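You operate a simulated robot arm through the tools that you are given. There is no shell and no other tool. Be economical: measure what you need, move in short steps, check, and stop when the job is done.

You are at the controls of a simulated robot arm. One attempt, no reset.

## Task
Take the levelling foot with an orange pad and put it on the small blue tray. Take the black cartridge and leave it on the black level. Put the red-dot carton on the black bench top away on the brown bench top. Fetch the tall spacer and set it on top of the brown small carton on the grey bench top. Put the cartridge marked "62" from the grey bench top on the yellow bench top and the cartridge labelled "21" on the orange level. Stack the M4 parts bag from the yellow bench top on top of the M5 parts bag. Fetch the step block and set it on the top of the feeder stand. Put the blue-dot carton on the top of the long bench. Open the plywood bench drawer, take the black housing marked "A-63" from the green bench top and leave it inside and shut the drawer again. Any order will do. Set down upright: levelling foot with an orange pad, black cartridge, step block.
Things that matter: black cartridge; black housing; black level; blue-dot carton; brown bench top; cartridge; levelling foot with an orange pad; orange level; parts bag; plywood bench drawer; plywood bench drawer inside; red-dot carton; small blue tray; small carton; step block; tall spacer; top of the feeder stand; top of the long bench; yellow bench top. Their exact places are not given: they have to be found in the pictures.

The check looks at the end state, three seconds after you hand in, the way a careful person would. Anything else that was tipped, shoved, dropped, spilled or broken makes it a failure.

## Robot
A 6-joint arm with a two-finger gripper on a trunk, on a base that drives. Base frame: it is fixed to the floor where the robot stands at the start and does not move with it; the origin is under the middle of the robot, x ahead of it, y to its left, z up; the surface under the hand at the start is at about z = 740. Lengths are in mm, angles in degrees, forces in N, time in s.
With the tool pointing down near the work surface it reaches from about 340 to 840 mm from the robot's upright axis, wherever it stands. Its first joint turns from -166.0 to 166.0 degrees. Places, roughly: black cartridge [500, 0, 750]; black housing [-1750, -1500, 750]; black level (6x6x3 cm) [200, -2100, 800]; blue-dot carton [-5000, -1500, 750]; brown bench top [-4900, -1400, 700]; cartridge [-2250, 1250, 750]; levelling foot with an orange pad (7x7x9 cm) [500, 0, 800]; orange level (6x6x3 cm) [-1700, 1400, 800]; parts bag [-3250, 1250, 750]; plywood bench drawer [300, -1600, 600]; plywood bench drawer inside [400, -1600, 600]; red-dot carton [750, 250, 750]; small blue tray (13x10x3 cm) [600, -400, 700]; small carton [-2250, 1250, 750]; step block [-3500, -1500, 750]; tall spacer (4x4x5 cm) [-1900, 1000, 800]; top of the feeder stand [-3300, -2800, 500]; top of the long bench [-2200, -500, 700]; yellow bench top [-3100, 1200, 700]. Payload 2.45 kg.
The TCP is the grasp point between the finger pads, 20 mm short of the fingertips. In the tool frame z runs along the fingers and y along their closing line. The gripper opens to 140 mm. The gripper's body begins 168 mm behind the TCP.
Orientation is told as [roll, pitch, yaw] about the base's x, y, z axes, in that order, counted from this pose: with the fingers straight down and closing along the base's y, the tool's x points along the base's -x, its y along +y and its z along -z.

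## Interface
- The arm moves only by the tool move_arm. Its argument "rows" is a list of rows, each a list of 7 numbers: the turn, a rotation vector about the tool's x, y, z in degrees, then the shift along the tool's x, y, z in cm, then the gripper command, from -1 (shut) to 1 (fully open), values between in proportion. In form: [[rx, ry, rz, x, y, z, claw], ...]. A call has 1 to 8 rows; each row shifts and turns the commanded pose from where the row before left it, along the tool's axes as they then stand. Rows are played at 5 a second. More than 50 mm and 8.6 degrees between two rows, or a gripper value outside its range, and nothing of the call is played. A pose out of reach is approached as far as the arm can. The call stops where the force on the tool passes 40 N (or 10 N more than at its start, if that is more) or the arm is blocked; 0.2 s more then pass. Each finger travels about 45 mm/s and halts on what it meets, pressing with about 36 N; the grip force reading is that of the motor and also rises with nothing between the fingers. The clock runs only during rows and for 0.2 s after the last one: add rows that do not move to give the fingers time. It gives the time, the measured TCP pose, the force on the tool (base axes), the opening and the grip force at its end, in the units of the frame above (readings bear some noise), with the torque about the TCP (base axes, N m) and any sound that the robot's microphone picked up, and new pictures: "pictures" is both (left out), scene, wrist or none.
- Cameras (640 x 400 px; columns grow to the right, rows downward): "scene" is now at [70.4, 126.8, 1838.1]; the picture's right is [-0.27, -0.96, 0.00], its down [-0.85, 0.24, -0.47] and it looks along [0.45, -0.13, -0.88] (base axes); focal length 262 px, centre (320, 200). "wrist" rides on the gripper at [78, 11, -209] in the tool frame; the picture's right is [-0.14, 0.99, 0.00], its down [-0.92, -0.13, -0.37] and it looks along [-0.37, -0.05, 0.93] (tool axes); focal length 280 px, centre (320, 200).
- lift_body(by): slides the trunk up (or, below 0, down) by that many mm; the arm and the scene camera ride with it, the base frame stays. It gives what a move gives, with no picture.
- drive_base(legs): drives the robot by 1 to 6 legs, each [ahead, left, turn to the left] in mm, mm and degrees, along the robot's own axes; the way and the turn of a leg run together, so that a leg with both is an arc; at most 1500 mm and 180 degrees a leg. The arm and the cameras ride along, it lands a little off, and it stops where it bumps. It gives what a move gives, and a new picture of the scene camera.
- aim_head(pan, tilt): turns the head with the scene camera to pan (to the left, within 143 degrees either way) and tilt (down, from -29 to 69), counted from straight ahead of the robot. It gives what a move gives, and a new picture of the scene camera.
- probe_pixels(camera, pixels): for up to 12 pixels [column, row] of the newest picture of that camera ("zoom" is the newest enlarged one), the place [x, y, z] in the base frame of the surface seen there, good to about 2 mm, but the place of the scene camera against the robot may be out by one fixed shift of up to 12 mm in any direction. No time passes.
- enlarge(camera, box): a new picture of the part [left, top, right, bottom] of that camera's present view, enlarged. No time passes.
- job_done(): hands the job in; it is judged then, once.

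Go step by step. Measure first, check grasps and placings, and put right what went wrong. The budget is 364 turns and 360 pictures, counting those below and the enlarged ones. Unless the task says otherwise, let go and move clear before handing in, and close with one line.

The tools are called after ">>>" by a JSON object that holds its "name" and its "arguments". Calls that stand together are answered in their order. move_arm: Moves the arm, as the interface text tells. Its arguments: {"type":"object","properties":{"rows":{"type":"array"},"pictures":{"type":"string","enum":["both","scene","wrist","none"]}},"required":["rows"]} The other tools are called the same way: lift_body (by) slides the trunk up or down; drive_base (legs) drives the base; aim_head (pan, tilt) turns the head that bears the scene camera; probe_pixels (camera, pixels) gives the place of the surface under pixels of a picture; enlarge (camera, box) takes an enlarged picture of a part of a camera's view; job_done () hands the job in.

At the start:

```text
time: 0.0
eef_pos: [491.9, -155.5, 1009.1]
tool_rot: [0.0, 0.0, 0.0]
contact_force: [0.3, 0.7, -0.2]
torque: [-0.01, 0.02, 0.0]
finger_gap: 140.0
gripper_force: 0.1
trunk travel left (down, up): [-100.0, 130.0]
robot x, y, heading: [-0.0, -3.3, -0.1]
head pan, tilt: [-15.9, 62.1]
```

scene: 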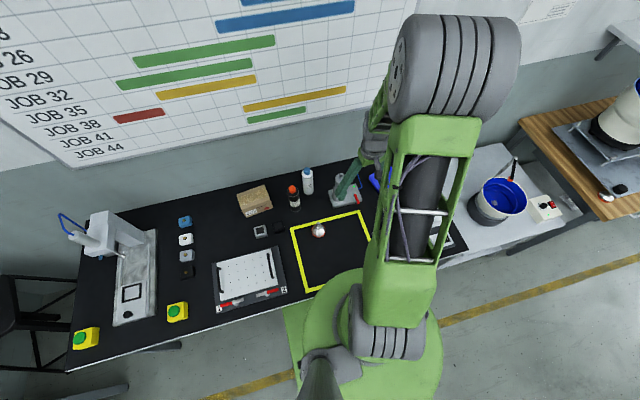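
wrist: 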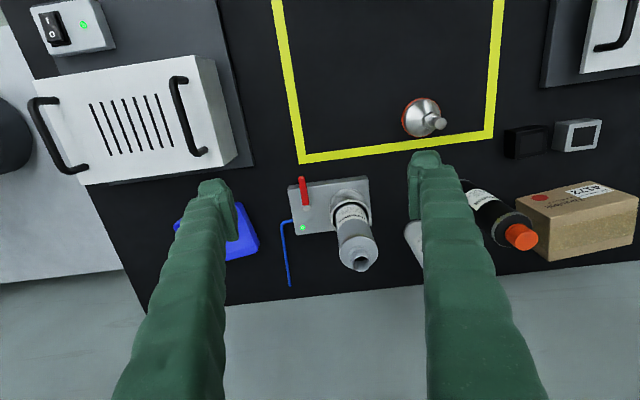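

The wrist picture shows the levelling foot at (425,118), a dark block near (525,140) and the blue tray at (235,235). I'll enlarge the views to identify the items.

>>> {"name": "enlarge", "arguments": {"camera": "wrist", "box": [380, 60, 640, 280]}}

>>> {"name": "enlarge", "arguments": {"camera": "scene", "box": [60, 150, 380, 350]}}

>>> {"name": "probe_pixels", "arguments": {"camera": "wrist", "pixels": [[425, 118], [525, 140], [578, 135], [248, 235], [560, 200], [415, 200], [350, 130], [440, 122]]}}

>>> {"name": "probe_pixels", "arguments": {"camera": "scene", "pixels": [[260, 231], [278, 229], [318, 230], [256, 197], [373, 180], [187, 272], [185, 221], [186, 239], [187, 256], [330, 275]]}}

```text
1.82 times, centred on (510, 170) of wrist
```

zoom: 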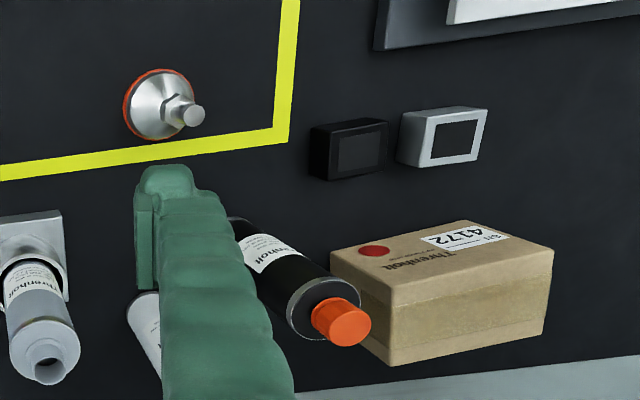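

```text
2.00 times, centred on (220, 250) of scene
```

zoom: 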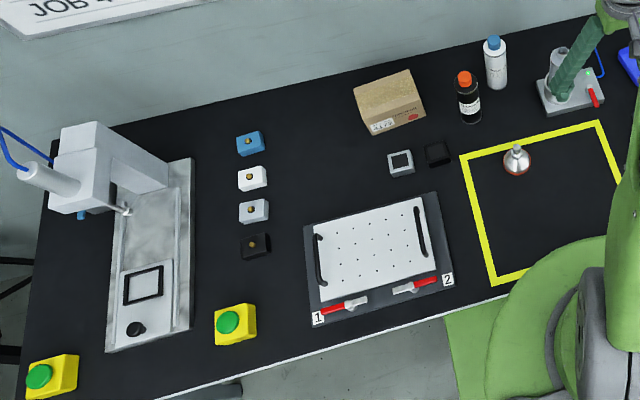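

```text
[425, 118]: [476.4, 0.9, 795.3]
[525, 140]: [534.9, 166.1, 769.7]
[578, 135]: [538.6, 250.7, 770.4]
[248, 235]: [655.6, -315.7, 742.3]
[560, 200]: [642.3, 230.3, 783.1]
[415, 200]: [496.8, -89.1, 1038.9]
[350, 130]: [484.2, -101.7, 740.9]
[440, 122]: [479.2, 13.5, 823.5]
```

```text
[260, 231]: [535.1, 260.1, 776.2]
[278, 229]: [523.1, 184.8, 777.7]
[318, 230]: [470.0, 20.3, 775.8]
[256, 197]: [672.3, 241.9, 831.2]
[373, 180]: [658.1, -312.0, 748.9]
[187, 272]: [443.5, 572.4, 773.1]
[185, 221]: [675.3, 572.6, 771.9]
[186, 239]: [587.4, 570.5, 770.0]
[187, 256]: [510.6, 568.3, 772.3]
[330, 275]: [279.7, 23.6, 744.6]
```

Two families of little black blocks (at y≈170 and y≈570) could be the "black cartridge". I'll look around the room before deciding.

>>> {"name": "aim_head", "arguments": {"pan": -75, "tilt": 30}}

>>> {"name": "aim_head", "arguments": {"pan": -135, "tilt": 20}}

>>> {"name": "aim_head", "arguments": {"pan": 140, "tilt": 20}}

>>> {"name": "aim_head", "arguments": {"pan": 55, "tilt": 35}}

```text
time: 1.3
eef_pos: [493.2, -154.5, 1009.2]
tool_rot: [0.0, 0.0, 0.0]
contact_force: [0.3, -0.1, 0.2]
torque: [-0.03, 0.03, -0.02]
finger_gap: 140.0
gripper_force: 0.1
trunk travel left (down, up): [-100.0, 130.0]
robot x, y, heading: [4.9, -1.4, -0.1]
head pan, tilt: [-75.0, 30.0]
```

scene: 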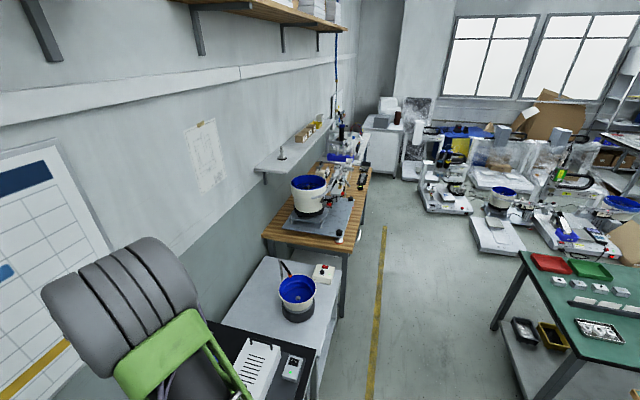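

```text
time: 2.6
eef_pos: [492.0, -154.1, 1009.2]
tool_rot: [-0.1, 0.0, 0.0]
contact_force: [0.0, 0.0, 0.2]
torque: [-0.04, 0.02, -0.02]
finger_gap: 140.1
gripper_force: 0.1
trunk travel left (down, up): [-100.0, 130.0]
robot x, y, heading: [-0.1, -0.4, 0.1]
head pan, tilt: [-135.0, 20.0]
```

scene: 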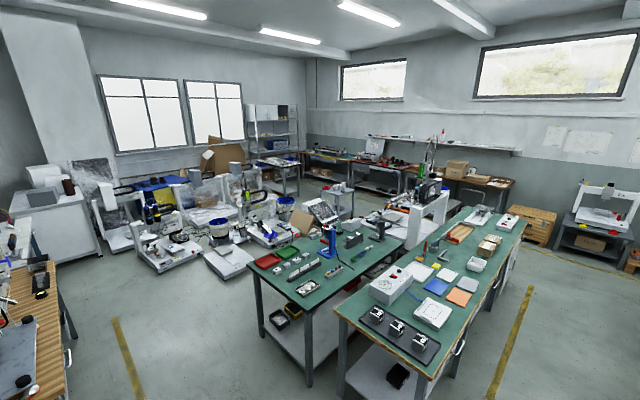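

```text
time: 6.4
eef_pos: [492.4, -155.2, 1008.5]
tool_rot: [0.0, 0.1, 0.0]
contact_force: [-0.8, 0.6, -0.2]
torque: [0.02, -0.02, -0.01]
finger_gap: 139.9
gripper_force: 0.1
trunk travel left (down, up): [-100.0, 130.0]
robot x, y, heading: [1.8, -0.6, -0.1]
head pan, tilt: [140.0, 20.0]
```

scene: 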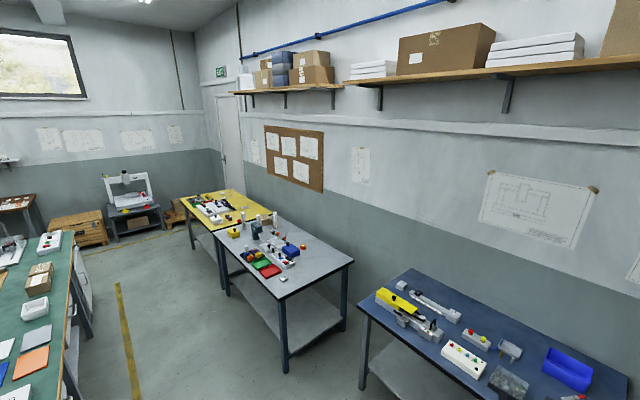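

```text
time: 8.0
eef_pos: [492.6, -154.6, 1008.3]
tool_rot: [0.0, 0.0, 0.0]
contact_force: [0.4, 0.3, 0.4]
torque: [-0.01, -0.02, 0.02]
finger_gap: 140.1
gripper_force: 0.0
trunk travel left (down, up): [-100.0, 130.0]
robot x, y, heading: [3.8, -4.5, 0.2]
head pan, tilt: [55.0, 35.0]
```

scene: 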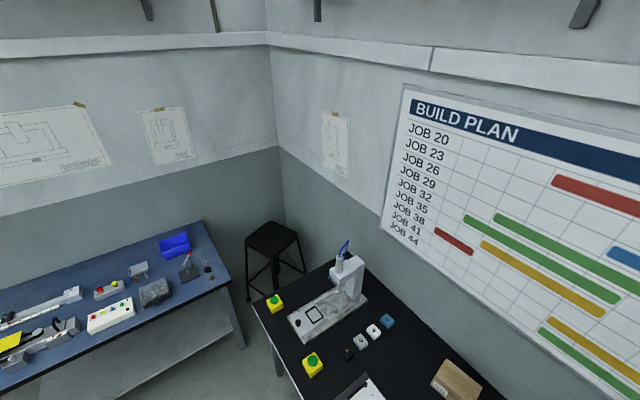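

The benches are located. I'll look closely at the plywood bench (black level) and grey bench (cartridges) to learn what cartridges look like.

>>> {"name": "aim_head", "arguments": {"pan": -80, "tilt": 25}}

>>> {"name": "enlarge", "arguments": {"camera": "scene", "box": [230, 90, 410, 260]}}

>>> {"name": "aim_head", "arguments": {"pan": 143, "tilt": 25}}

>>> {"name": "enlarge", "arguments": {"camera": "scene", "box": [200, 160, 380, 270]}}

```text
time: 10.2
eef_pos: [492.2, -154.5, 1009.9]
tool_rot: [0.0, 0.0, 0.0]
contact_force: [-0.3, 0.1, 0.3]
torque: [0.0, 0.0, 0.0]
finger_gap: 140.0
gripper_force: 0.0
trunk travel left (down, up): [-100.0, 130.0]
robot x, y, heading: [0.8, -1.0, 0.0]
head pan, tilt: [-80.0, 25.0]
```

scene: 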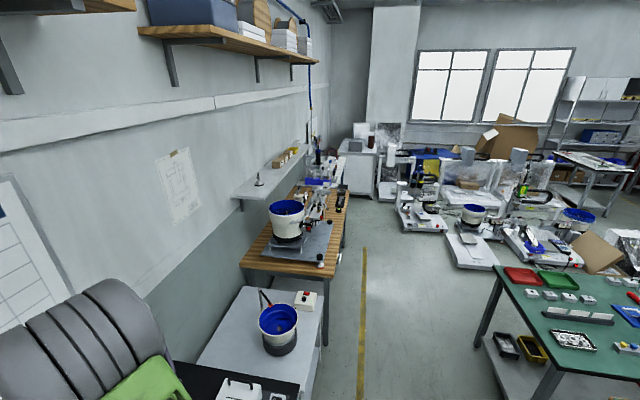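

```text
2.35 times, centred on (320, 175) of scene
```

zoom: 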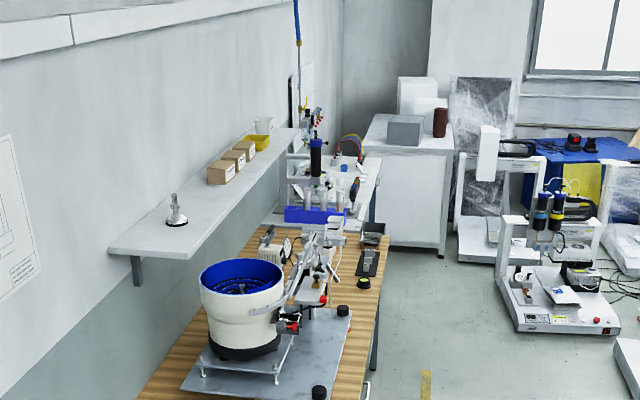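

```text
time: 13.3
eef_pos: [491.3, -154.8, 1008.6]
tool_rot: [0.0, -0.1, 0.0]
contact_force: [-0.4, 0.2, 0.2]
torque: [0.03, -0.01, 0.01]
finger_gap: 139.9
gripper_force: 0.2
trunk travel left (down, up): [-100.0, 130.0]
robot x, y, heading: [0.9, -2.5, 0.2]
head pan, tilt: [143.0, 25.0]
```

scene: 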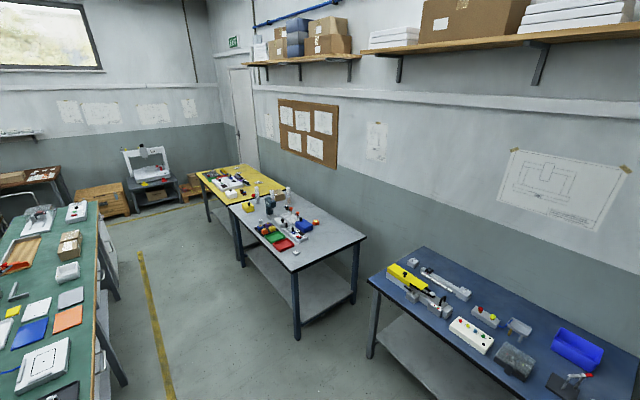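

```text
3.56 times, centred on (290, 215) of scene
```

zoom: 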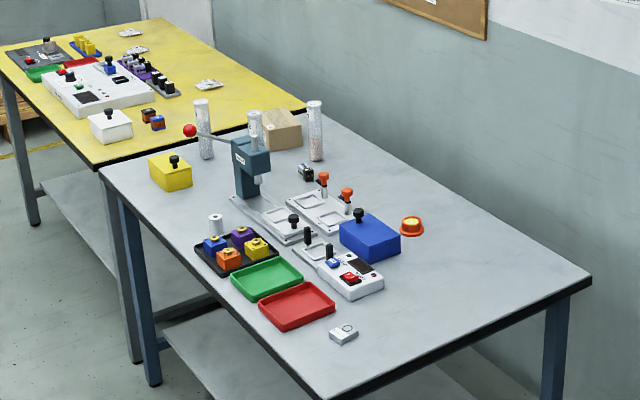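

The grey bench has coloured knobbed blocks in a tray that look like the black/blue/white/grey ones here at y≈570; I'll verify later up close. First the levelling foot: I'll move over it and look.

>>> {"name": "move_arm", "arguments": {"rows": [[0, 0, 0, 0.5, 4, 1, 1], [0, 0, 0, 0.5, 4, 1, 1], [0, 0, 0, 0.5, 4, 1, 1], [0, 0, 0, 0, 4, 1, 1]], "pictures": "wrist"}}

>>> {"name": "aim_head", "arguments": {"pan": -25, "tilt": 55}}

```text
time: 14.3
eef_pos: [476.1, 7.5, 969.0]
tool_rot: [-0.1, 0.0, 0.0]
contact_force: [-0.2, 0.5, -0.2]
torque: [0.0, 0.01, -0.04]
finger_gap: 140.2
gripper_force: 0.1
trunk travel left (down, up): [-100.0, 130.0]
robot x, y, heading: [2.2, 0.7, 0.2]
head pan, tilt: [143.0, 25.0]
```

wrist: 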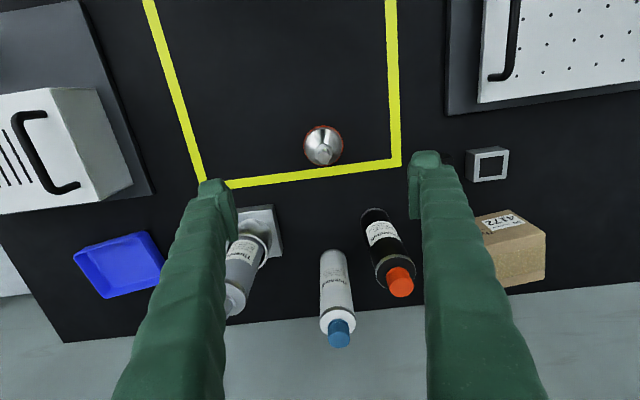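

```text
time: 16.9
eef_pos: [476.3, 7.6, 969.0]
tool_rot: [-0.1, 0.0, 0.0]
contact_force: [0.6, 0.1, -0.1]
torque: [0.01, -0.01, -0.01]
finger_gap: 140.2
gripper_force: 0.0
trunk travel left (down, up): [-100.0, 130.0]
robot x, y, heading: [0.1, -0.8, 0.1]
head pan, tilt: [-25.0, 55.0]
```

scene: 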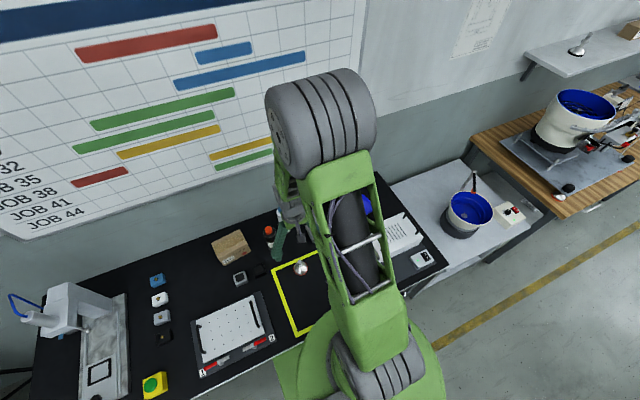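

The foot is at wrist (323,146), tray at (120,265). Probing both.

>>> {"name": "enlarge", "arguments": {"camera": "wrist", "box": [270, 110, 380, 180]}}

>>> {"name": "probe_pixels", "arguments": {"camera": "wrist", "pixels": [[323, 155], [323, 147], [304, 145], [343, 145], [323, 127], [80, 252], [145, 233], [102, 297], [161, 266], [120, 262], [130, 265]]}}

>>> {"name": "probe_pixels", "arguments": {"camera": "zoom", "pixels": [[318, 260], [318, 235], [318, 210], [318, 290], [200, 210], [430, 210], [290, 260], [345, 260]]}}

```text
5.71 times, centred on (325, 145) of wrist
```

zoom: 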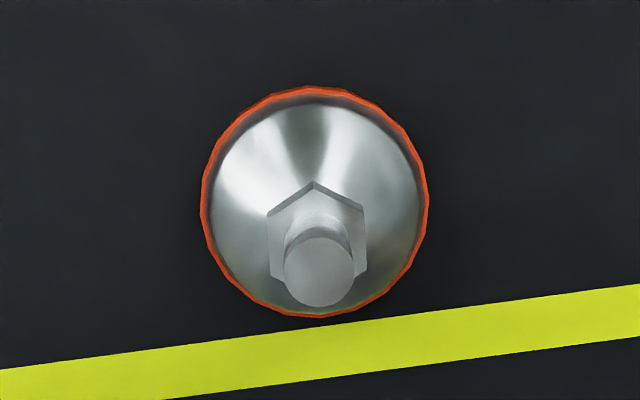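

```text
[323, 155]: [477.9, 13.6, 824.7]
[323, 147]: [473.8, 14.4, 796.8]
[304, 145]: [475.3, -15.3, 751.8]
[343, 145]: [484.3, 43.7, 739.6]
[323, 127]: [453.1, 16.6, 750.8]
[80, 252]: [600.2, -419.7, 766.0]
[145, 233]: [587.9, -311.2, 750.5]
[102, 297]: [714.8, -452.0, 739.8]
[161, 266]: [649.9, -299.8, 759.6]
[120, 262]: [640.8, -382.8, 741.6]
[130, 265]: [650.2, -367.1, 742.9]
```

```text
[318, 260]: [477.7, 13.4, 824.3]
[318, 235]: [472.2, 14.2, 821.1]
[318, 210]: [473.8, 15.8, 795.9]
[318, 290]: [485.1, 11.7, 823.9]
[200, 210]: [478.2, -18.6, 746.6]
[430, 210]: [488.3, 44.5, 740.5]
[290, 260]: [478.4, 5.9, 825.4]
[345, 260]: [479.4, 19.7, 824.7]
```

Foot axis ≈ (479,13), stud top 824. Descending to grip the stud/hex at z≈806.

>>> {"name": "move_arm", "arguments": {"rows": [[0, 0, 0, -0.15, 0.3, 4.5, 0.3], [0, 0, 0, -0.15, 0.3, 4.5, 0], [0, 0, 0, 0, 0, 4.3, -0.3], [0, 0, 0, 0, 0, 3, -0.3], [0, 0, 0, 0, 0, 0, -0.3]], "pictures": "wrist"}}

>>> {"name": "probe_pixels", "arguments": {"camera": "wrist", "pixels": [[323, 155]]}}

```text
time: 18.1
eef_pos: [480.5, 12.9, 802.8]
tool_rot: [-0.1, 0.0, 0.0]
contact_force: [-0.7, 0.3, -0.4]
torque: [0.0, 0.0, -0.01]
finger_gap: 48.8
gripper_force: 0.0
trunk travel left (down, up): [-100.0, 130.0]
robot x, y, heading: [-1.7, -2.8, -0.1]
head pan, tilt: [-25.0, 55.0]
```

wrist: 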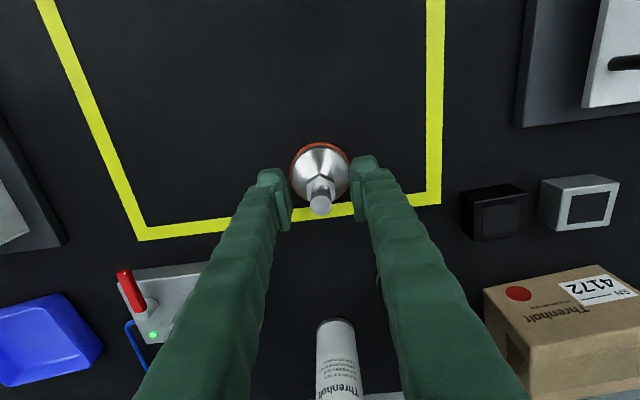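

```text
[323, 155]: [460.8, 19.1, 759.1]
```

Stud is between the fingers. Closing.

>>> {"name": "move_arm", "arguments": {"rows": [[0, 0, 0, 0, 0, 0, -1], [0, 0, 0, 0, 0, 0, -1], [0, 0, 0, 0, 0, 0, -1], [0, 0, 0, 0, 0, 0, -1], [0, 0, 0, 0, 0, -1, -1], [0, 0, 0, 0, 0, -5, -1], [0, 0, 0, 0, 0, -5, -1]], "pictures": "wrist"}}

```text
time: 19.7
eef_pos: [478.5, 10.7, 914.1]
tool_rot: [-0.1, 0.1, 0.0]
contact_force: [0.2, -1.0, -2.7]
torque: [0.03, -0.04, 0.01]
finger_gap: 14.3
gripper_force: 35.9
trunk travel left (down, up): [-100.0, 130.0]
robot x, y, heading: [1.8, 0.6, 0.3]
head pan, tilt: [-25.0, 55.0]
```

wrist: 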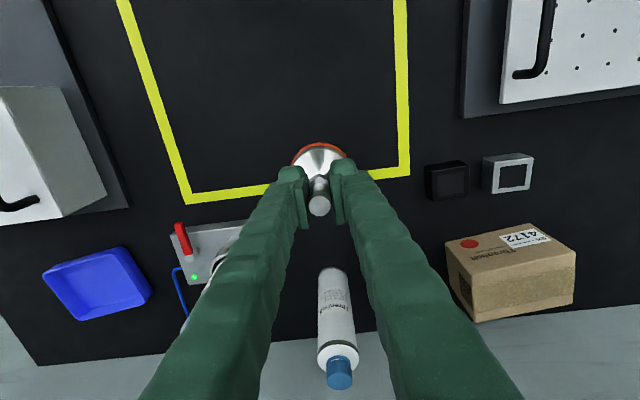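

Foot is held (gap 14.3). Probing the tray's corners and floor.

>>> {"name": "enlarge", "arguments": {"camera": "wrist", "box": [20, 210, 260, 360]}}

>>> {"name": "probe_pixels", "arguments": {"camera": "wrist", "pixels": [[46, 272], [123, 249], [149, 292], [78, 317], [60, 277], [118, 258], [136, 289], [85, 307], [98, 285], [222, 262], [232, 245]]}}

```text
2.67 times, centred on (140, 285) of wrist
```

zoom: 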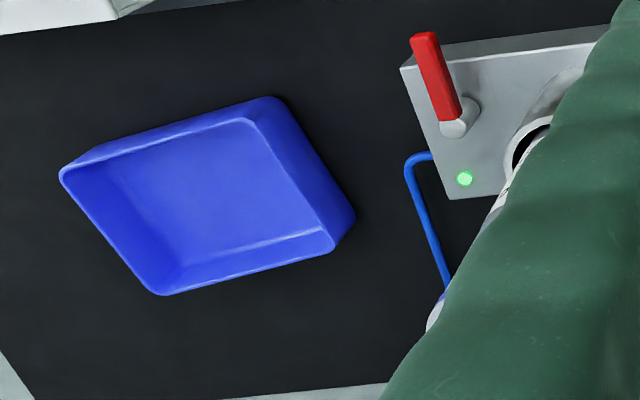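

```text
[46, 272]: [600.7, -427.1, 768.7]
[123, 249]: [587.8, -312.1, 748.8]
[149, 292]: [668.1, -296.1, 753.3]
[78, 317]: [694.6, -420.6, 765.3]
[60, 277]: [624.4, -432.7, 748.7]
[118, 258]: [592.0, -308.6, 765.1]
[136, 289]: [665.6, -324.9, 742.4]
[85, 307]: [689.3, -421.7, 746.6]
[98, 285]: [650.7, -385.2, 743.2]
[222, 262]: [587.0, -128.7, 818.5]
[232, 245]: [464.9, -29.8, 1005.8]
```

Tray centre ≈ (644,-366), floor 742. Raising and carrying the foot over.

>>> {"name": "move_arm", "arguments": {"rows": [[0, 0, 0, 0, 0, -5, -1], [0, 0, 0, 0, 0, -5, -1], [0, 0, 0, -1.8, -4.2, -2, -1], [0, 0, 0, -1.8, -4.2, 0, -1], [0, 0, 0, -1.8, -4.2, 0, -1], [0, 0, 0, -1.8, -4.2, 0, -1], [0, 0, 0, -1.8, -4.2, 0, -1]], "pictures": "none"}}

>>> {"name": "move_arm", "arguments": {"rows": [[0, 0, 0, -1.8, -4.2, 0, -1], [0, 0, 0, -1.8, -4.2, 0, -1], [0, 0, 0, -1.8, -4.2, 0, -1], [0, 0, 0, -1.9, -4.0, 0, -1], [0, 0, 0, 0, 0, 0, -1]], "pictures": "both"}}

```text
time: 21.3
eef_pos: [572.0, -200.9, 1033.6]
tool_rot: [0.0, 0.0, 0.0]
contact_force: [0.0, -0.2, -2.7]
torque: [0.02, 0.02, 0.0]
finger_gap: 14.6
gripper_force: 36.1
trunk travel left (down, up): [-100.0, 130.0]
robot x, y, heading: [2.7, -3.2, -0.2]
head pan, tilt: [-25.0, 55.0]
```

```text
time: 22.5
eef_pos: [642.0, -364.0, 1038.6]
tool_rot: [0.0, 0.0, 0.0]
contact_force: [-0.1, -0.1, -2.1]
torque: [0.0, 0.02, -0.01]
finger_gap: 14.8
gripper_force: 36.5
trunk travel left (down, up): [-100.0, 130.0]
robot x, y, heading: [0.2, 2.7, -0.1]
head pan, tilt: [-25.0, 55.0]
```

scene: 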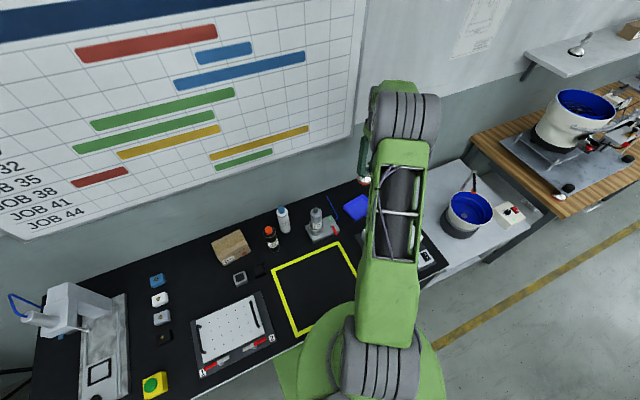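
wrist: 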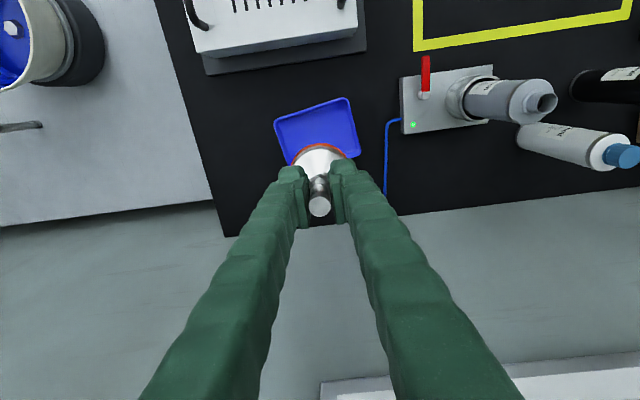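

Rechecking the tray corners from here.

>>> {"name": "probe_pixels", "arguments": {"camera": "wrist", "pixels": [[275, 119], [346, 99], [359, 154], [286, 128], [340, 110], [350, 145], [315, 125], [290, 160], [315, 150]]}}

```text
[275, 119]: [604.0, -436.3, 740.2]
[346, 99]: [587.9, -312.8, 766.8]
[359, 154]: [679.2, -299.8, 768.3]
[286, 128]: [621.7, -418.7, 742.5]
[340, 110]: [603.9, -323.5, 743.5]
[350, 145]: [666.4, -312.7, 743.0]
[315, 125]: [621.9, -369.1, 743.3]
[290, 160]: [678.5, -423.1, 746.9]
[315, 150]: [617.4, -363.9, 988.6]
```

Centre matches (≈641,-364). Lowering 228 mm with gentle end.

>>> {"name": "move_arm", "arguments": {"rows": [[0, 0, 0, 0, 0, 5, -1], [0, 0, 0, 0, 0, 5, -1], [0, 0, 0, 0, 0, 5, -1], [0, 0, 0, 0, 0, 4.5, -1], [0, 0, 0, 0, 0, 2.5, -1], [0, 0, 0, 0, 0, 0.8, -1], [0, 0, 0, 0, 0, 0, -1]], "pictures": "wrist"}}

```text
time: 24.1
eef_pos: [642.5, -364.6, 806.1]
tool_rot: [0.0, 0.1, 0.0]
contact_force: [0.5, -0.2, 1.0]
torque: [-0.07, 0.08, 0.02]
finger_gap: 14.5
gripper_force: 35.7
trunk travel left (down, up): [-100.0, 130.0]
robot x, y, heading: [0.1, 1.5, 0.1]
head pan, tilt: [-25.0, 55.0]
```

wrist: 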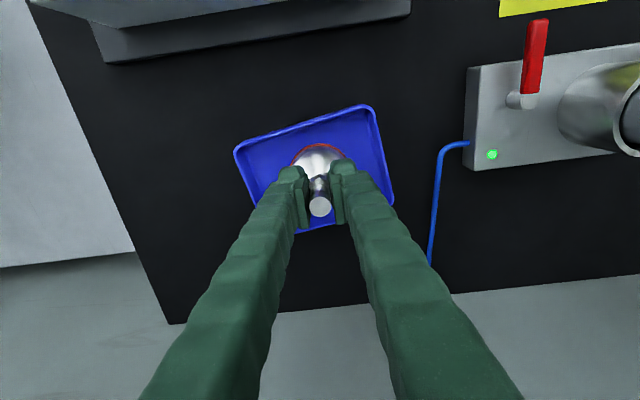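

Force now about supporting (+1 N vs −2.5 hanging): it rests. Opening modestly and rising.

>>> {"name": "move_arm", "arguments": {"rows": [[0, 0, 0, 0, 0, 0, -0.4], [0, 0, 0, 0, 0, 0, -0.4], [0, 0, 0, 0, 0, 0, -0.4], [0, 0, 0, 0, 0, -5, -0.4], [0, 0, 0, 0, 0, -5, -0.4], [0, 0, 0, 0, 0, -5, -0.4], [0, 0, 0, 0, 0, -5, 0], [0, 0, 0, 0, 0, -5, 0.4]], "pictures": "wrist"}}

```text
time: 25.9
eef_pos: [642.3, -365.8, 1058.0]
tool_rot: [-0.1, -0.1, 0.0]
contact_force: [-0.6, -0.7, 0.8]
torque: [-0.01, 0.03, 0.0]
finger_gap: 92.9
gripper_force: 0.1
trunk travel left (down, up): [-100.0, 130.0]
robot x, y, heading: [-1.5, 3.9, 0.1]
head pan, tilt: [-25.0, 55.0]
```

wrist: 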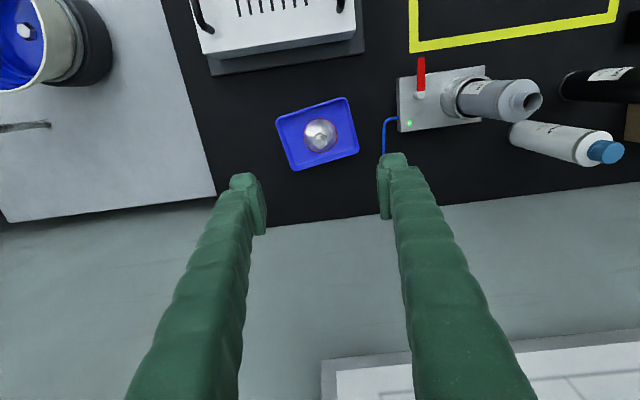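

The foot stands in the tray. Now I'll zoom hard on the grey bench from here to identify cartridges.

>>> {"name": "aim_head", "arguments": {"pan": 143, "tilt": 25}}

>>> {"name": "enlarge", "arguments": {"camera": "scene", "box": [250, 190, 330, 240]}}

>>> {"name": "aim_head", "arguments": {"pan": 35, "tilt": 50}}

```text
time: 28.4
eef_pos: [643.4, -364.1, 1057.6]
tool_rot: [0.0, 0.0, 0.0]
contact_force: [-0.9, -0.9, -0.6]
torque: [0.01, 0.0, 0.01]
finger_gap: 98.2
gripper_force: 0.1
trunk travel left (down, up): [-100.0, 130.0]
robot x, y, heading: [0.6, 0.9, 0.0]
head pan, tilt: [143.0, 25.0]
```

scene: 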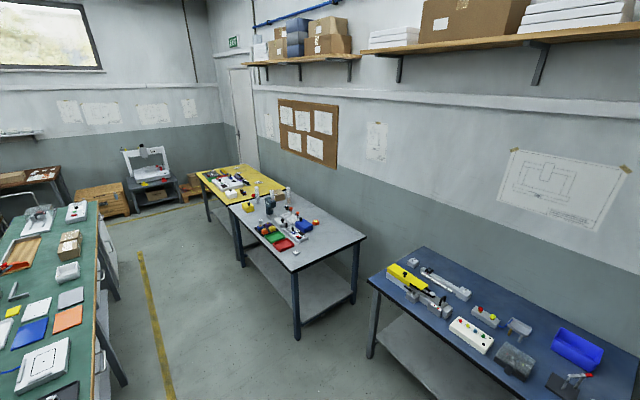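

```text
8.00 times, centred on (290, 215) of scene
```

zoom: 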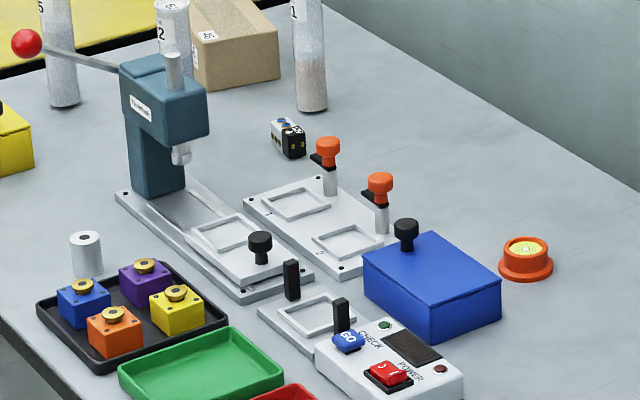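

```text
time: 30.3
eef_pos: [643.8, -364.6, 1058.8]
tool_rot: [-0.1, 0.0, 0.0]
contact_force: [0.5, 0.0, -0.8]
torque: [0.02, -0.02, -0.01]
finger_gap: 98.0
gripper_force: 0.1
trunk travel left (down, up): [-100.0, 130.0]
robot x, y, heading: [-3.8, -1.1, -0.4]
head pan, tilt: [35.0, 50.0]
```

scene: 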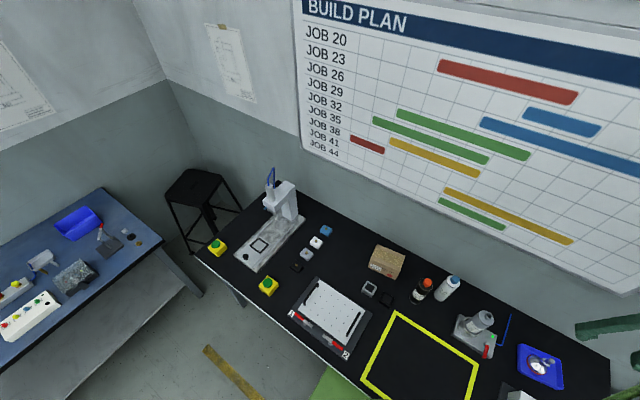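

The grey-bench "cartridges" are labelled tubes, so the black cartridge is the black tube with the orange cap here. Now I'll zoom at the plywood bench for the black level.

>>> {"name": "enlarge", "arguments": {"camera": "scene", "box": [340, 230, 500, 330]}}

>>> {"name": "aim_head", "arguments": {"pan": -80, "tilt": 25}}

>>> {"name": "enlarge", "arguments": {"camera": "scene", "box": [290, 130, 370, 240]}}

```text
4.00 times, centred on (420, 280) of scene
```

zoom: 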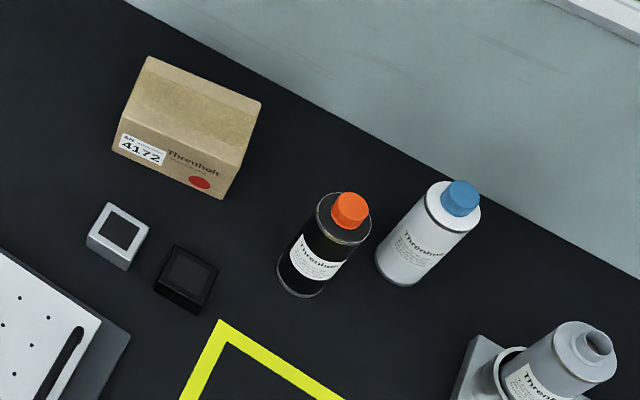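

```text
time: 32.2
eef_pos: [644.2, -364.5, 1057.8]
tool_rot: [-0.1, 0.0, -0.1]
contact_force: [-0.5, 0.0, 0.4]
torque: [0.03, 0.01, -0.03]
finger_gap: 97.8
gripper_force: 0.0
trunk travel left (down, up): [-100.0, 130.0]
robot x, y, heading: [0.6, -0.6, 0.0]
head pan, tilt: [-80.0, 25.0]
```

scene: 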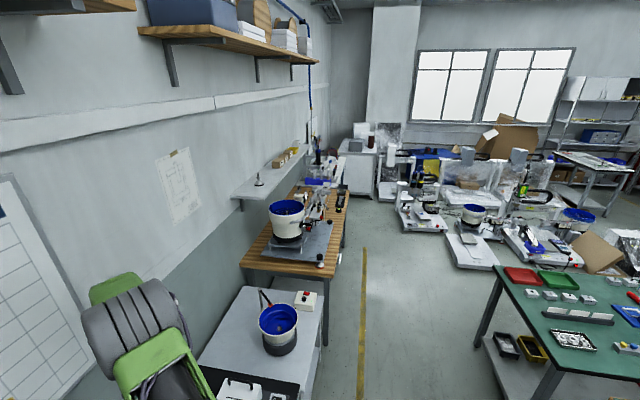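

```text
3.64 times, centred on (330, 185) of scene
```

zoom: 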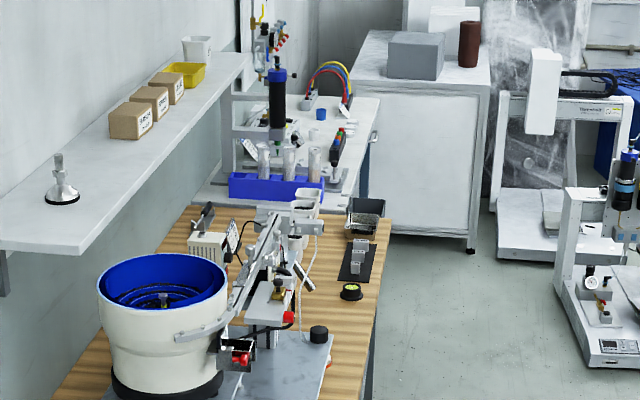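

The black round bull's-eye level at the plywood bench is the "black level" (matching the orange one on the grey bench). Now fetch the black cartridge: move the hand back and look.

>>> {"name": "move_arm", "arguments": {"rows": [[0, 0, 0, 1, 4.9, 0, 1], [0, 0, 0, 1, 4.9, 0, 1], [0, 0, 0, 1, 4.9, 0, 1], [0, 0, 0, 1, 4.9, 0, 1], [0, 0, 0, 1, 4.9, 0, 1], [0, 0, 0, 1, 4.9, 0, 1], [0, 0, 0, 1, 4.9, 0, 1], [0, 0, 0, 1, 4.9, 0, 1]], "pictures": "wrist"}}

```text
time: 34.0
eef_pos: [564.5, 30.0, 1059.1]
tool_rot: [0.0, 0.0, 0.0]
contact_force: [-0.1, -0.1, 0.3]
torque: [-0.02, 0.01, 0.0]
finger_gap: 139.8
gripper_force: 0.1
trunk travel left (down, up): [-100.0, 130.0]
robot x, y, heading: [-2.2, -1.7, 0.0]
head pan, tilt: [-80.0, 25.0]
```

wrist: 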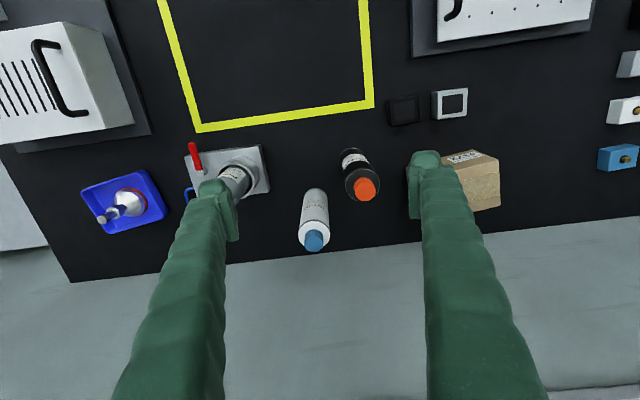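

>>> {"name": "enlarge", "arguments": {"camera": "wrist", "box": [290, 130, 430, 220]}}

>>> {"name": "probe_pixels", "arguments": {"camera": "wrist", "pixels": [[365, 189], [343, 182], [377, 180], [358, 167], [351, 152], [342, 160], [367, 158], [314, 241], [314, 200], [457, 157], [497, 160], [484, 208]]}}

```text
4.44 times, centred on (360, 175) of wrist
```

zoom: 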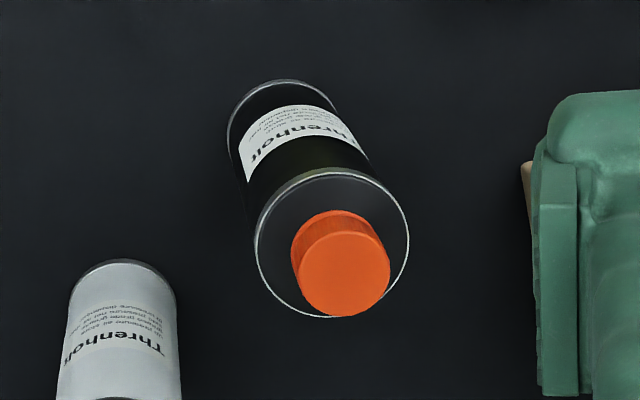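

```text
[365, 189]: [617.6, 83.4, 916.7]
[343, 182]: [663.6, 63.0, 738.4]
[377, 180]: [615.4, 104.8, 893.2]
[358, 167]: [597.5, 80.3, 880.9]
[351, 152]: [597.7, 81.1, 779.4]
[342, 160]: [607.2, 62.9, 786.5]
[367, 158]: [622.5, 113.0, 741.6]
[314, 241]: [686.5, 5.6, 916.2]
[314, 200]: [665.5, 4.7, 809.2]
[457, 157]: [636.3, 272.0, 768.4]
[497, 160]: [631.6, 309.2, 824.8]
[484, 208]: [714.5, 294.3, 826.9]
```

Cartridge axis ≈ (621,84), shoulder at z≈893, ø≈50. Descending to grip at z≈840.

>>> {"name": "move_arm", "arguments": {"rows": [[0, 0, 0, -3, 2.7, 0, 0.5], [0, 0, 0, -2.65, 2.7, 2, 0.43], [0, 0, 0, 0, 0, 5, 0.43], [0, 0, 0, 0, 0, 5, 0.43]], "pictures": "wrist"}}

>>> {"name": "probe_pixels", "arguments": {"camera": "wrist", "pixels": [[320, 200], [320, 180], [320, 160], [300, 200], [340, 200]]}}

```text
time: 35.0
eef_pos: [621.5, 82.6, 939.0]
tool_rot: [0.0, 0.0, 0.0]
contact_force: [0.9, 0.7, -0.5]
torque: [-0.03, 0.01, -0.01]
finger_gap: 100.0
gripper_force: 0.0
trunk travel left (down, up): [-100.0, 130.0]
robot x, y, heading: [2.1, -4.9, -0.1]
head pan, tilt: [-80.0, 25.0]
```

wrist: 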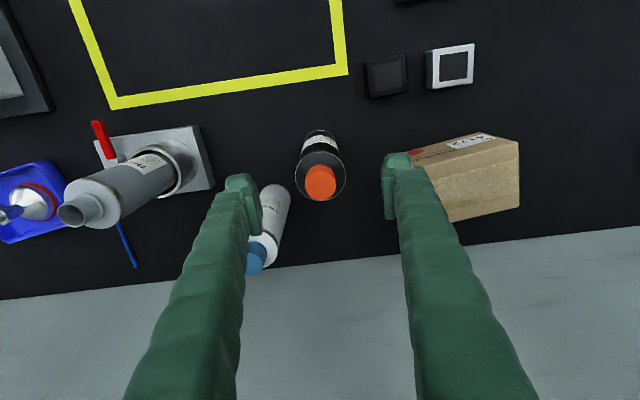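

```text
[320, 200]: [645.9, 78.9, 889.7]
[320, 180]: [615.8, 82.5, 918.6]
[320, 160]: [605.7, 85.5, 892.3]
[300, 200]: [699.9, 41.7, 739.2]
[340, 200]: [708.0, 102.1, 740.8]
```

Centred. Lowering and closing.

>>> {"name": "move_arm", "arguments": {"rows": [[0, 0, 0, 0, 0.1, 5, 0.2], [0, 0, 0, 0, 0, 4.9, 0], [0, 0, 0, 0, 0, 0, -0.6], [0, 0, 0, 0, 0, 0, -1], [0, 0, 0, 0, 0, 0, -1], [0, 0, 0, 0, 0, 0, -1], [0, 0, 0, 0, 0, 0, -1]], "pictures": "wrist"}}

```text
time: 36.6
eef_pos: [616.8, 83.2, 840.0]
tool_rot: [0.0, 0.1, 0.0]
contact_force: [2.4, -2.9, 0.8]
torque: [-0.18, -0.11, -0.03]
finger_gap: 47.6
gripper_force: 36.1
trunk travel left (down, up): [-100.0, 130.0]
robot x, y, heading: [-0.4, -3.9, -0.3]
head pan, tilt: [-80.0, 25.0]
```

wrist: 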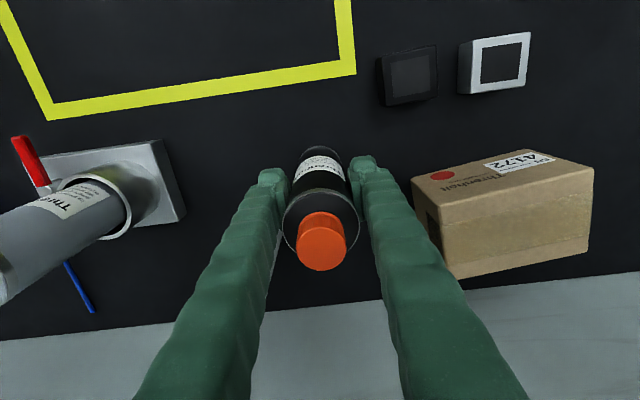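

Cartridge gripped (47.6 mm). Lifting and retracting; also measuring the plywood bench geometry.

>>> {"name": "move_arm", "arguments": {"rows": [[0, 0, 0, 0, 0, -4, -1], [0, 0, 0, 0, 0, -5, -1], [0, 0, 0, 0, 0, -5, -1], [0, 0, 0, 0, 0, -5, -1], [0, 0, 0, 2, 0, -5, -1], [0, 0, 0, 4, 0, -2, -1], [0, 0, 0, 4.5, 0, 0, -1], [0, 0, 0, 4.5, 0, 0, -1]], "pictures": "scene"}}

>>> {"name": "probe_pixels", "arguments": {"camera": "scene", "pixels": [[325, 270], [340, 235], [341, 196], [320, 262], [322, 300], [305, 380], [334, 258], [305, 298], [364, 260], [362, 340], [500, 270], [285, 208]]}}

>>> {"name": "enlarge", "arguments": {"camera": "scene", "box": [305, 160, 369, 200]}}

```text
refused: row 5 steps farther than a row can; nothing moved
```

```text
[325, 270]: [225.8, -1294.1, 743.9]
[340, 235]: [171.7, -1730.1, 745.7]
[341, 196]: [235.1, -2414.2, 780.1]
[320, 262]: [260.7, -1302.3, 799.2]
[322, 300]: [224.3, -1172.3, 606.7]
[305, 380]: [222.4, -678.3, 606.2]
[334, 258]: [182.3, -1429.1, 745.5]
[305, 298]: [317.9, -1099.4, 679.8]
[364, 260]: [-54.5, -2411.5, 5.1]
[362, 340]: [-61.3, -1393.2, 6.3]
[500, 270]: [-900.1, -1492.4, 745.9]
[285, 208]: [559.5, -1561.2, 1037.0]
```

```text
10.00 times, centred on (337, 180) of scene
```

zoom: 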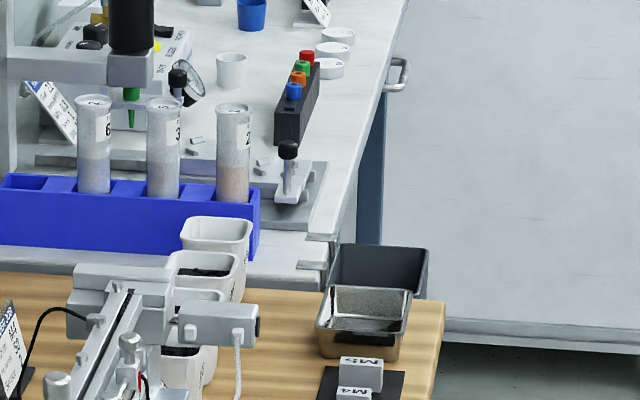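

The plywood bench's front edge is x≈170, z 745. Redoing the lift with smaller steps.

>>> {"name": "move_arm", "arguments": {"rows": [[0, 0, 0, 0, 0, -4, -1], [0, 0, 0, 0, 0, -5, -1], [0, 0, 0, 0, 0, -5, -1], [0, 0, 0, 0, 0, -5, -1], [0, 0, 0, 0, 0, -5, -1], [0, 0, 0, 4.5, -1, -1, -1], [0, 0, 0, 4.5, -1, -1, -1], [0, 0, 0, 4.5, -1, 0, -1]], "pictures": "wrist"}}

>>> {"name": "drive_base", "arguments": {"legs": [[-200, 0, 0], [0, -1000, 0], [0, -850, 0]]}}

```text
time: 38.4
eef_pos: [482.2, 52.3, 1097.9]
tool_rot: [0.1, -0.1, 0.0]
contact_force: [-0.6, 0.2, -2.3]
torque: [0.0, -0.04, -0.03]
finger_gap: 47.5
gripper_force: 36.3
trunk travel left (down, up): [-100.0, 130.0]
robot x, y, heading: [-0.9, 1.1, -0.1]
head pan, tilt: [-80.0, 25.0]
```

wrist: 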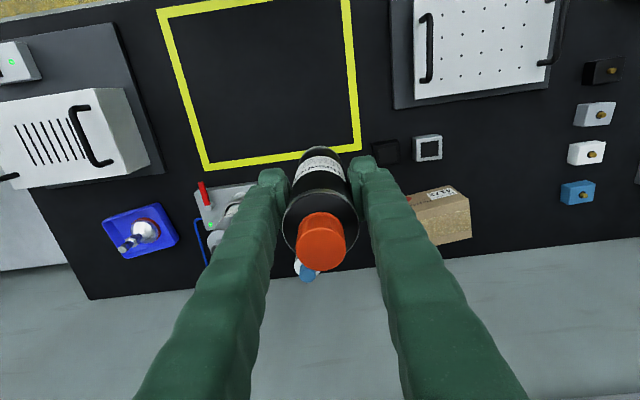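

```text
time: 53.7
eef_pos: [319.0, -1537.6, 1099.5]
tool_rot: [0.3, -0.5, 1.7]
contact_force: [1.6, -0.1, -3.6]
torque: [-0.06, -0.06, -0.02]
finger_gap: 47.5
gripper_force: 36.2
trunk travel left (down, up): [-100.0, 130.0]
robot x, y, heading: [-164.7, -1607.4, 2.0]
head pan, tilt: [-80.0, 25.0]
stopped in leg 3: the force on the tool passed its limit at 52 N (the readings are from after the stop); the commanded pose is now the measured one
```

scene: 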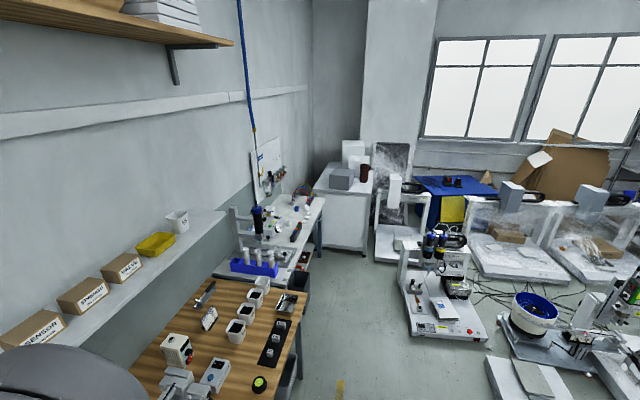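

The tool touched something in the last leg. Looking at what.

>>> {"name": "move_arm", "arguments": {"rows": [[0, 0, 0, 0, 0, 0, -1]], "pictures": "wrist"}}

>>> {"name": "aim_head", "arguments": {"pan": -10, "tilt": 55}}

```text
time: 54.1
eef_pos: [320.7, -1537.4, 1100.5]
tool_rot: [0.2, -0.5, 1.8]
contact_force: [0.1, -0.1, -2.4]
torque: [-0.04, -0.12, -0.01]
finger_gap: 47.4
gripper_force: 35.6
trunk travel left (down, up): [-100.0, 130.0]
robot x, y, heading: [-162.9, -1608.1, 1.7]
head pan, tilt: [-80.0, 25.0]
```

wrist: 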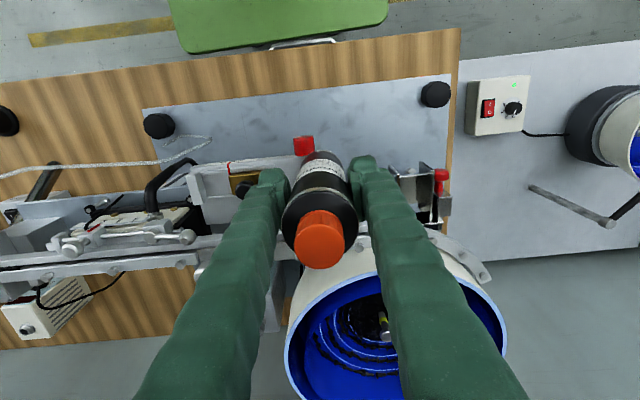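

```text
time: 55.5
eef_pos: [319.0, -1537.6, 1099.7]
tool_rot: [0.4, -0.5, 1.8]
contact_force: [0.8, 0.5, -2.2]
torque: [0.11, -0.05, -0.02]
finger_gap: 47.3
gripper_force: 35.5
trunk travel left (down, up): [-100.0, 130.0]
robot x, y, heading: [-167.4, -1611.1, 1.7]
head pan, tilt: [-10.0, 55.0]
```

scene: 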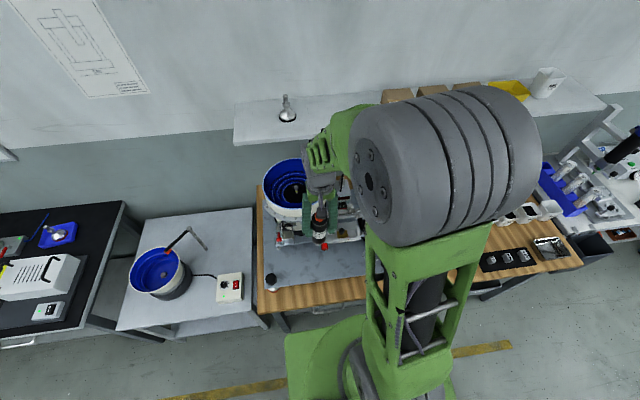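

The carton-free cartridge bottom must have brushed the bowl feeder. Everything still looks standing; raising the tool and checking the feeder and grip.

>>> {"name": "move_arm", "arguments": {"rows": [[0, 0, 0, 1, 0, -2, -1], [0, 0, 0, 0, 0, -5, -1], [0, 0, 0, 0, 0, -5, -1], [0, 0, 0, 0, 0, -3, -1]], "pictures": "wrist"}}

>>> {"name": "enlarge", "arguments": {"camera": "scene", "box": [230, 130, 400, 290]}}

```text
time: 56.5
eef_pos: [307.9, -1541.5, 1251.9]
tool_rot: [0.4, -0.5, 1.8]
contact_force: [0.3, 0.1, -3.0]
torque: [0.03, -0.03, -0.01]
finger_gap: 47.5
gripper_force: 35.8
trunk travel left (down, up): [-100.0, 130.0]
robot x, y, heading: [-165.4, -1608.4, 1.8]
head pan, tilt: [-10.0, 55.0]
```

wrist: 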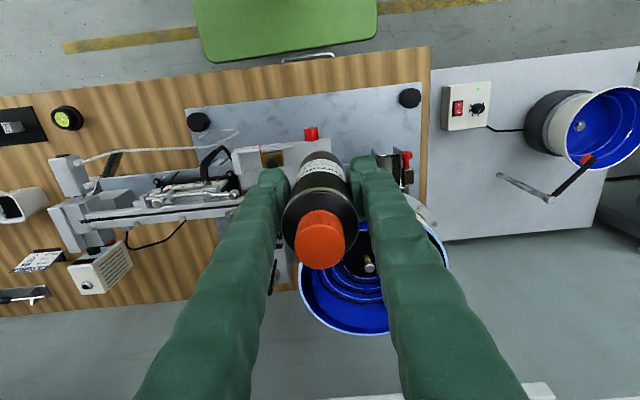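

```text
2.50 times, centred on (315, 210) of scene
```

zoom: 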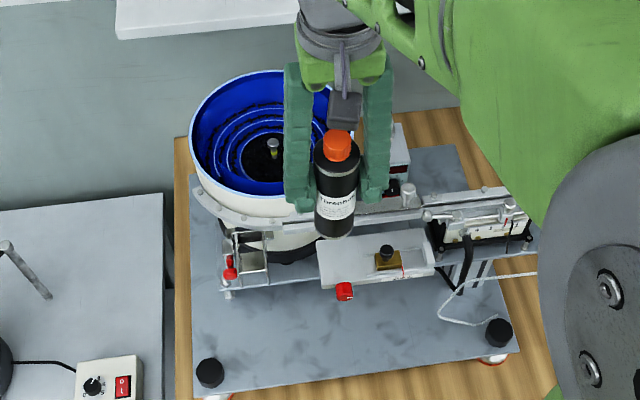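

Feeder looks undisturbed and the cartridge is still well held. Backing the base off the bench (its drawer handle is near the base), straightening, and moving on along.

>>> {"name": "drive_base", "arguments": {"legs": [[-130, 0, -1.8], [0, -350, 0]]}}

>>> {"name": "move_arm", "arguments": {"rows": [[0, 0, 0, 0, 0, 0, -1]], "pictures": "wrist"}}

```text
time: 61.0
eef_pos: [185.6, -1902.8, 1251.4]
tool_rot: [0.4, -0.5, 0.0]
contact_force: [0.5, -0.6, -4.2]
torque: [0.05, 0.04, -0.02]
finger_gap: 47.5
gripper_force: 35.9
trunk travel left (down, up): [-100.0, 130.0]
robot x, y, heading: [-290.2, -1955.7, 0.2]
head pan, tilt: [-10.0, 55.0]
```

scene: 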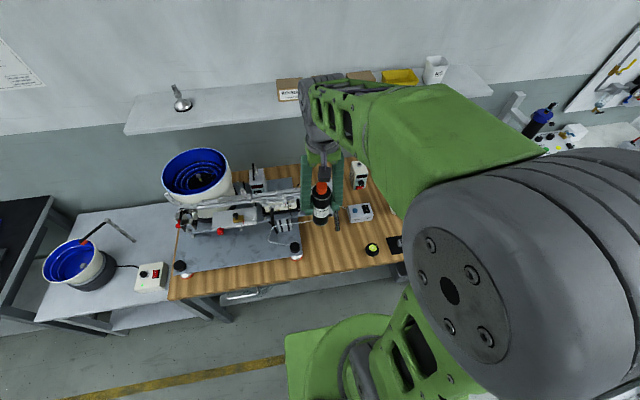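

```text
time: 61.4
eef_pos: [184.4, -1903.2, 1249.4]
tool_rot: [0.4, -0.5, 0.0]
contact_force: [-0.3, 0.2, -3.3]
torque: [0.02, 0.03, -0.02]
finger_gap: 47.3
gripper_force: 36.1
trunk travel left (down, up): [-100.0, 130.0]
robot x, y, heading: [-290.0, -1955.2, -0.1]
head pan, tilt: [-10.0, 55.0]
```

wrist: 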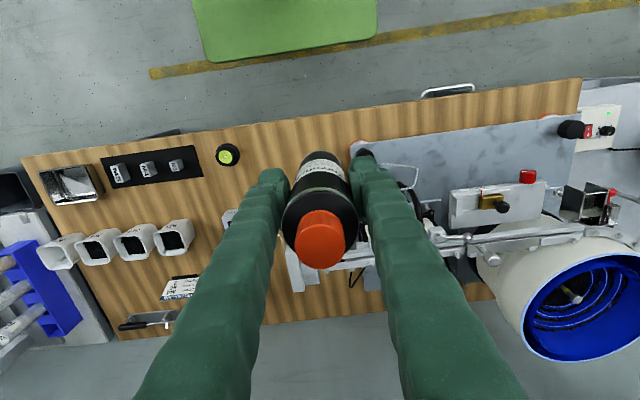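

>>> {"name": "enlarge", "arguments": {"camera": "wrist", "box": [190, 125, 270, 175]}}

>>> {"name": "probe_pixels", "arguments": {"camera": "zoom", "pixels": [[300, 230], [220, 230], [360, 230], [290, 190], [290, 290], [450, 250]]}}

>>> {"name": "probe_pixels", "arguments": {"camera": "wrist", "pixels": [[227, 155], [448, 90], [420, 96], [477, 88], [320, 107], [500, 150]]}}

```text
8.00 times, centred on (230, 150) of wrist
```

zoom: 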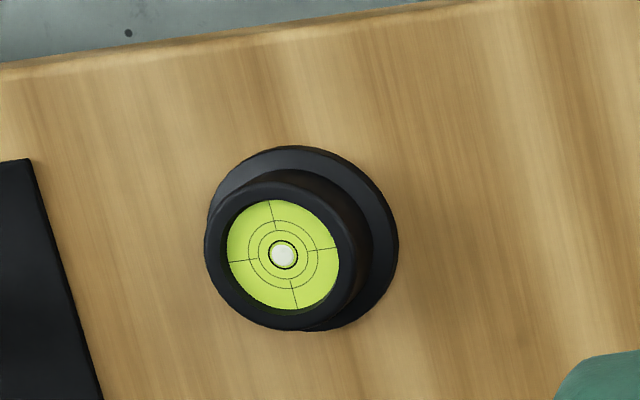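

```text
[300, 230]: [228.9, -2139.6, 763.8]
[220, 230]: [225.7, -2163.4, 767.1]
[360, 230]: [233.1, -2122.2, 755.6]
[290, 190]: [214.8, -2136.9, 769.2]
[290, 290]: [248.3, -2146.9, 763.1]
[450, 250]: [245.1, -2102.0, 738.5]
```

```text
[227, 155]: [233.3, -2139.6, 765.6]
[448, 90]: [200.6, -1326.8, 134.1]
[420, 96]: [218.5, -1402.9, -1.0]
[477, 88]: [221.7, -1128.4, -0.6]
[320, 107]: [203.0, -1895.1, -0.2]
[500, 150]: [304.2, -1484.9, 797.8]
```

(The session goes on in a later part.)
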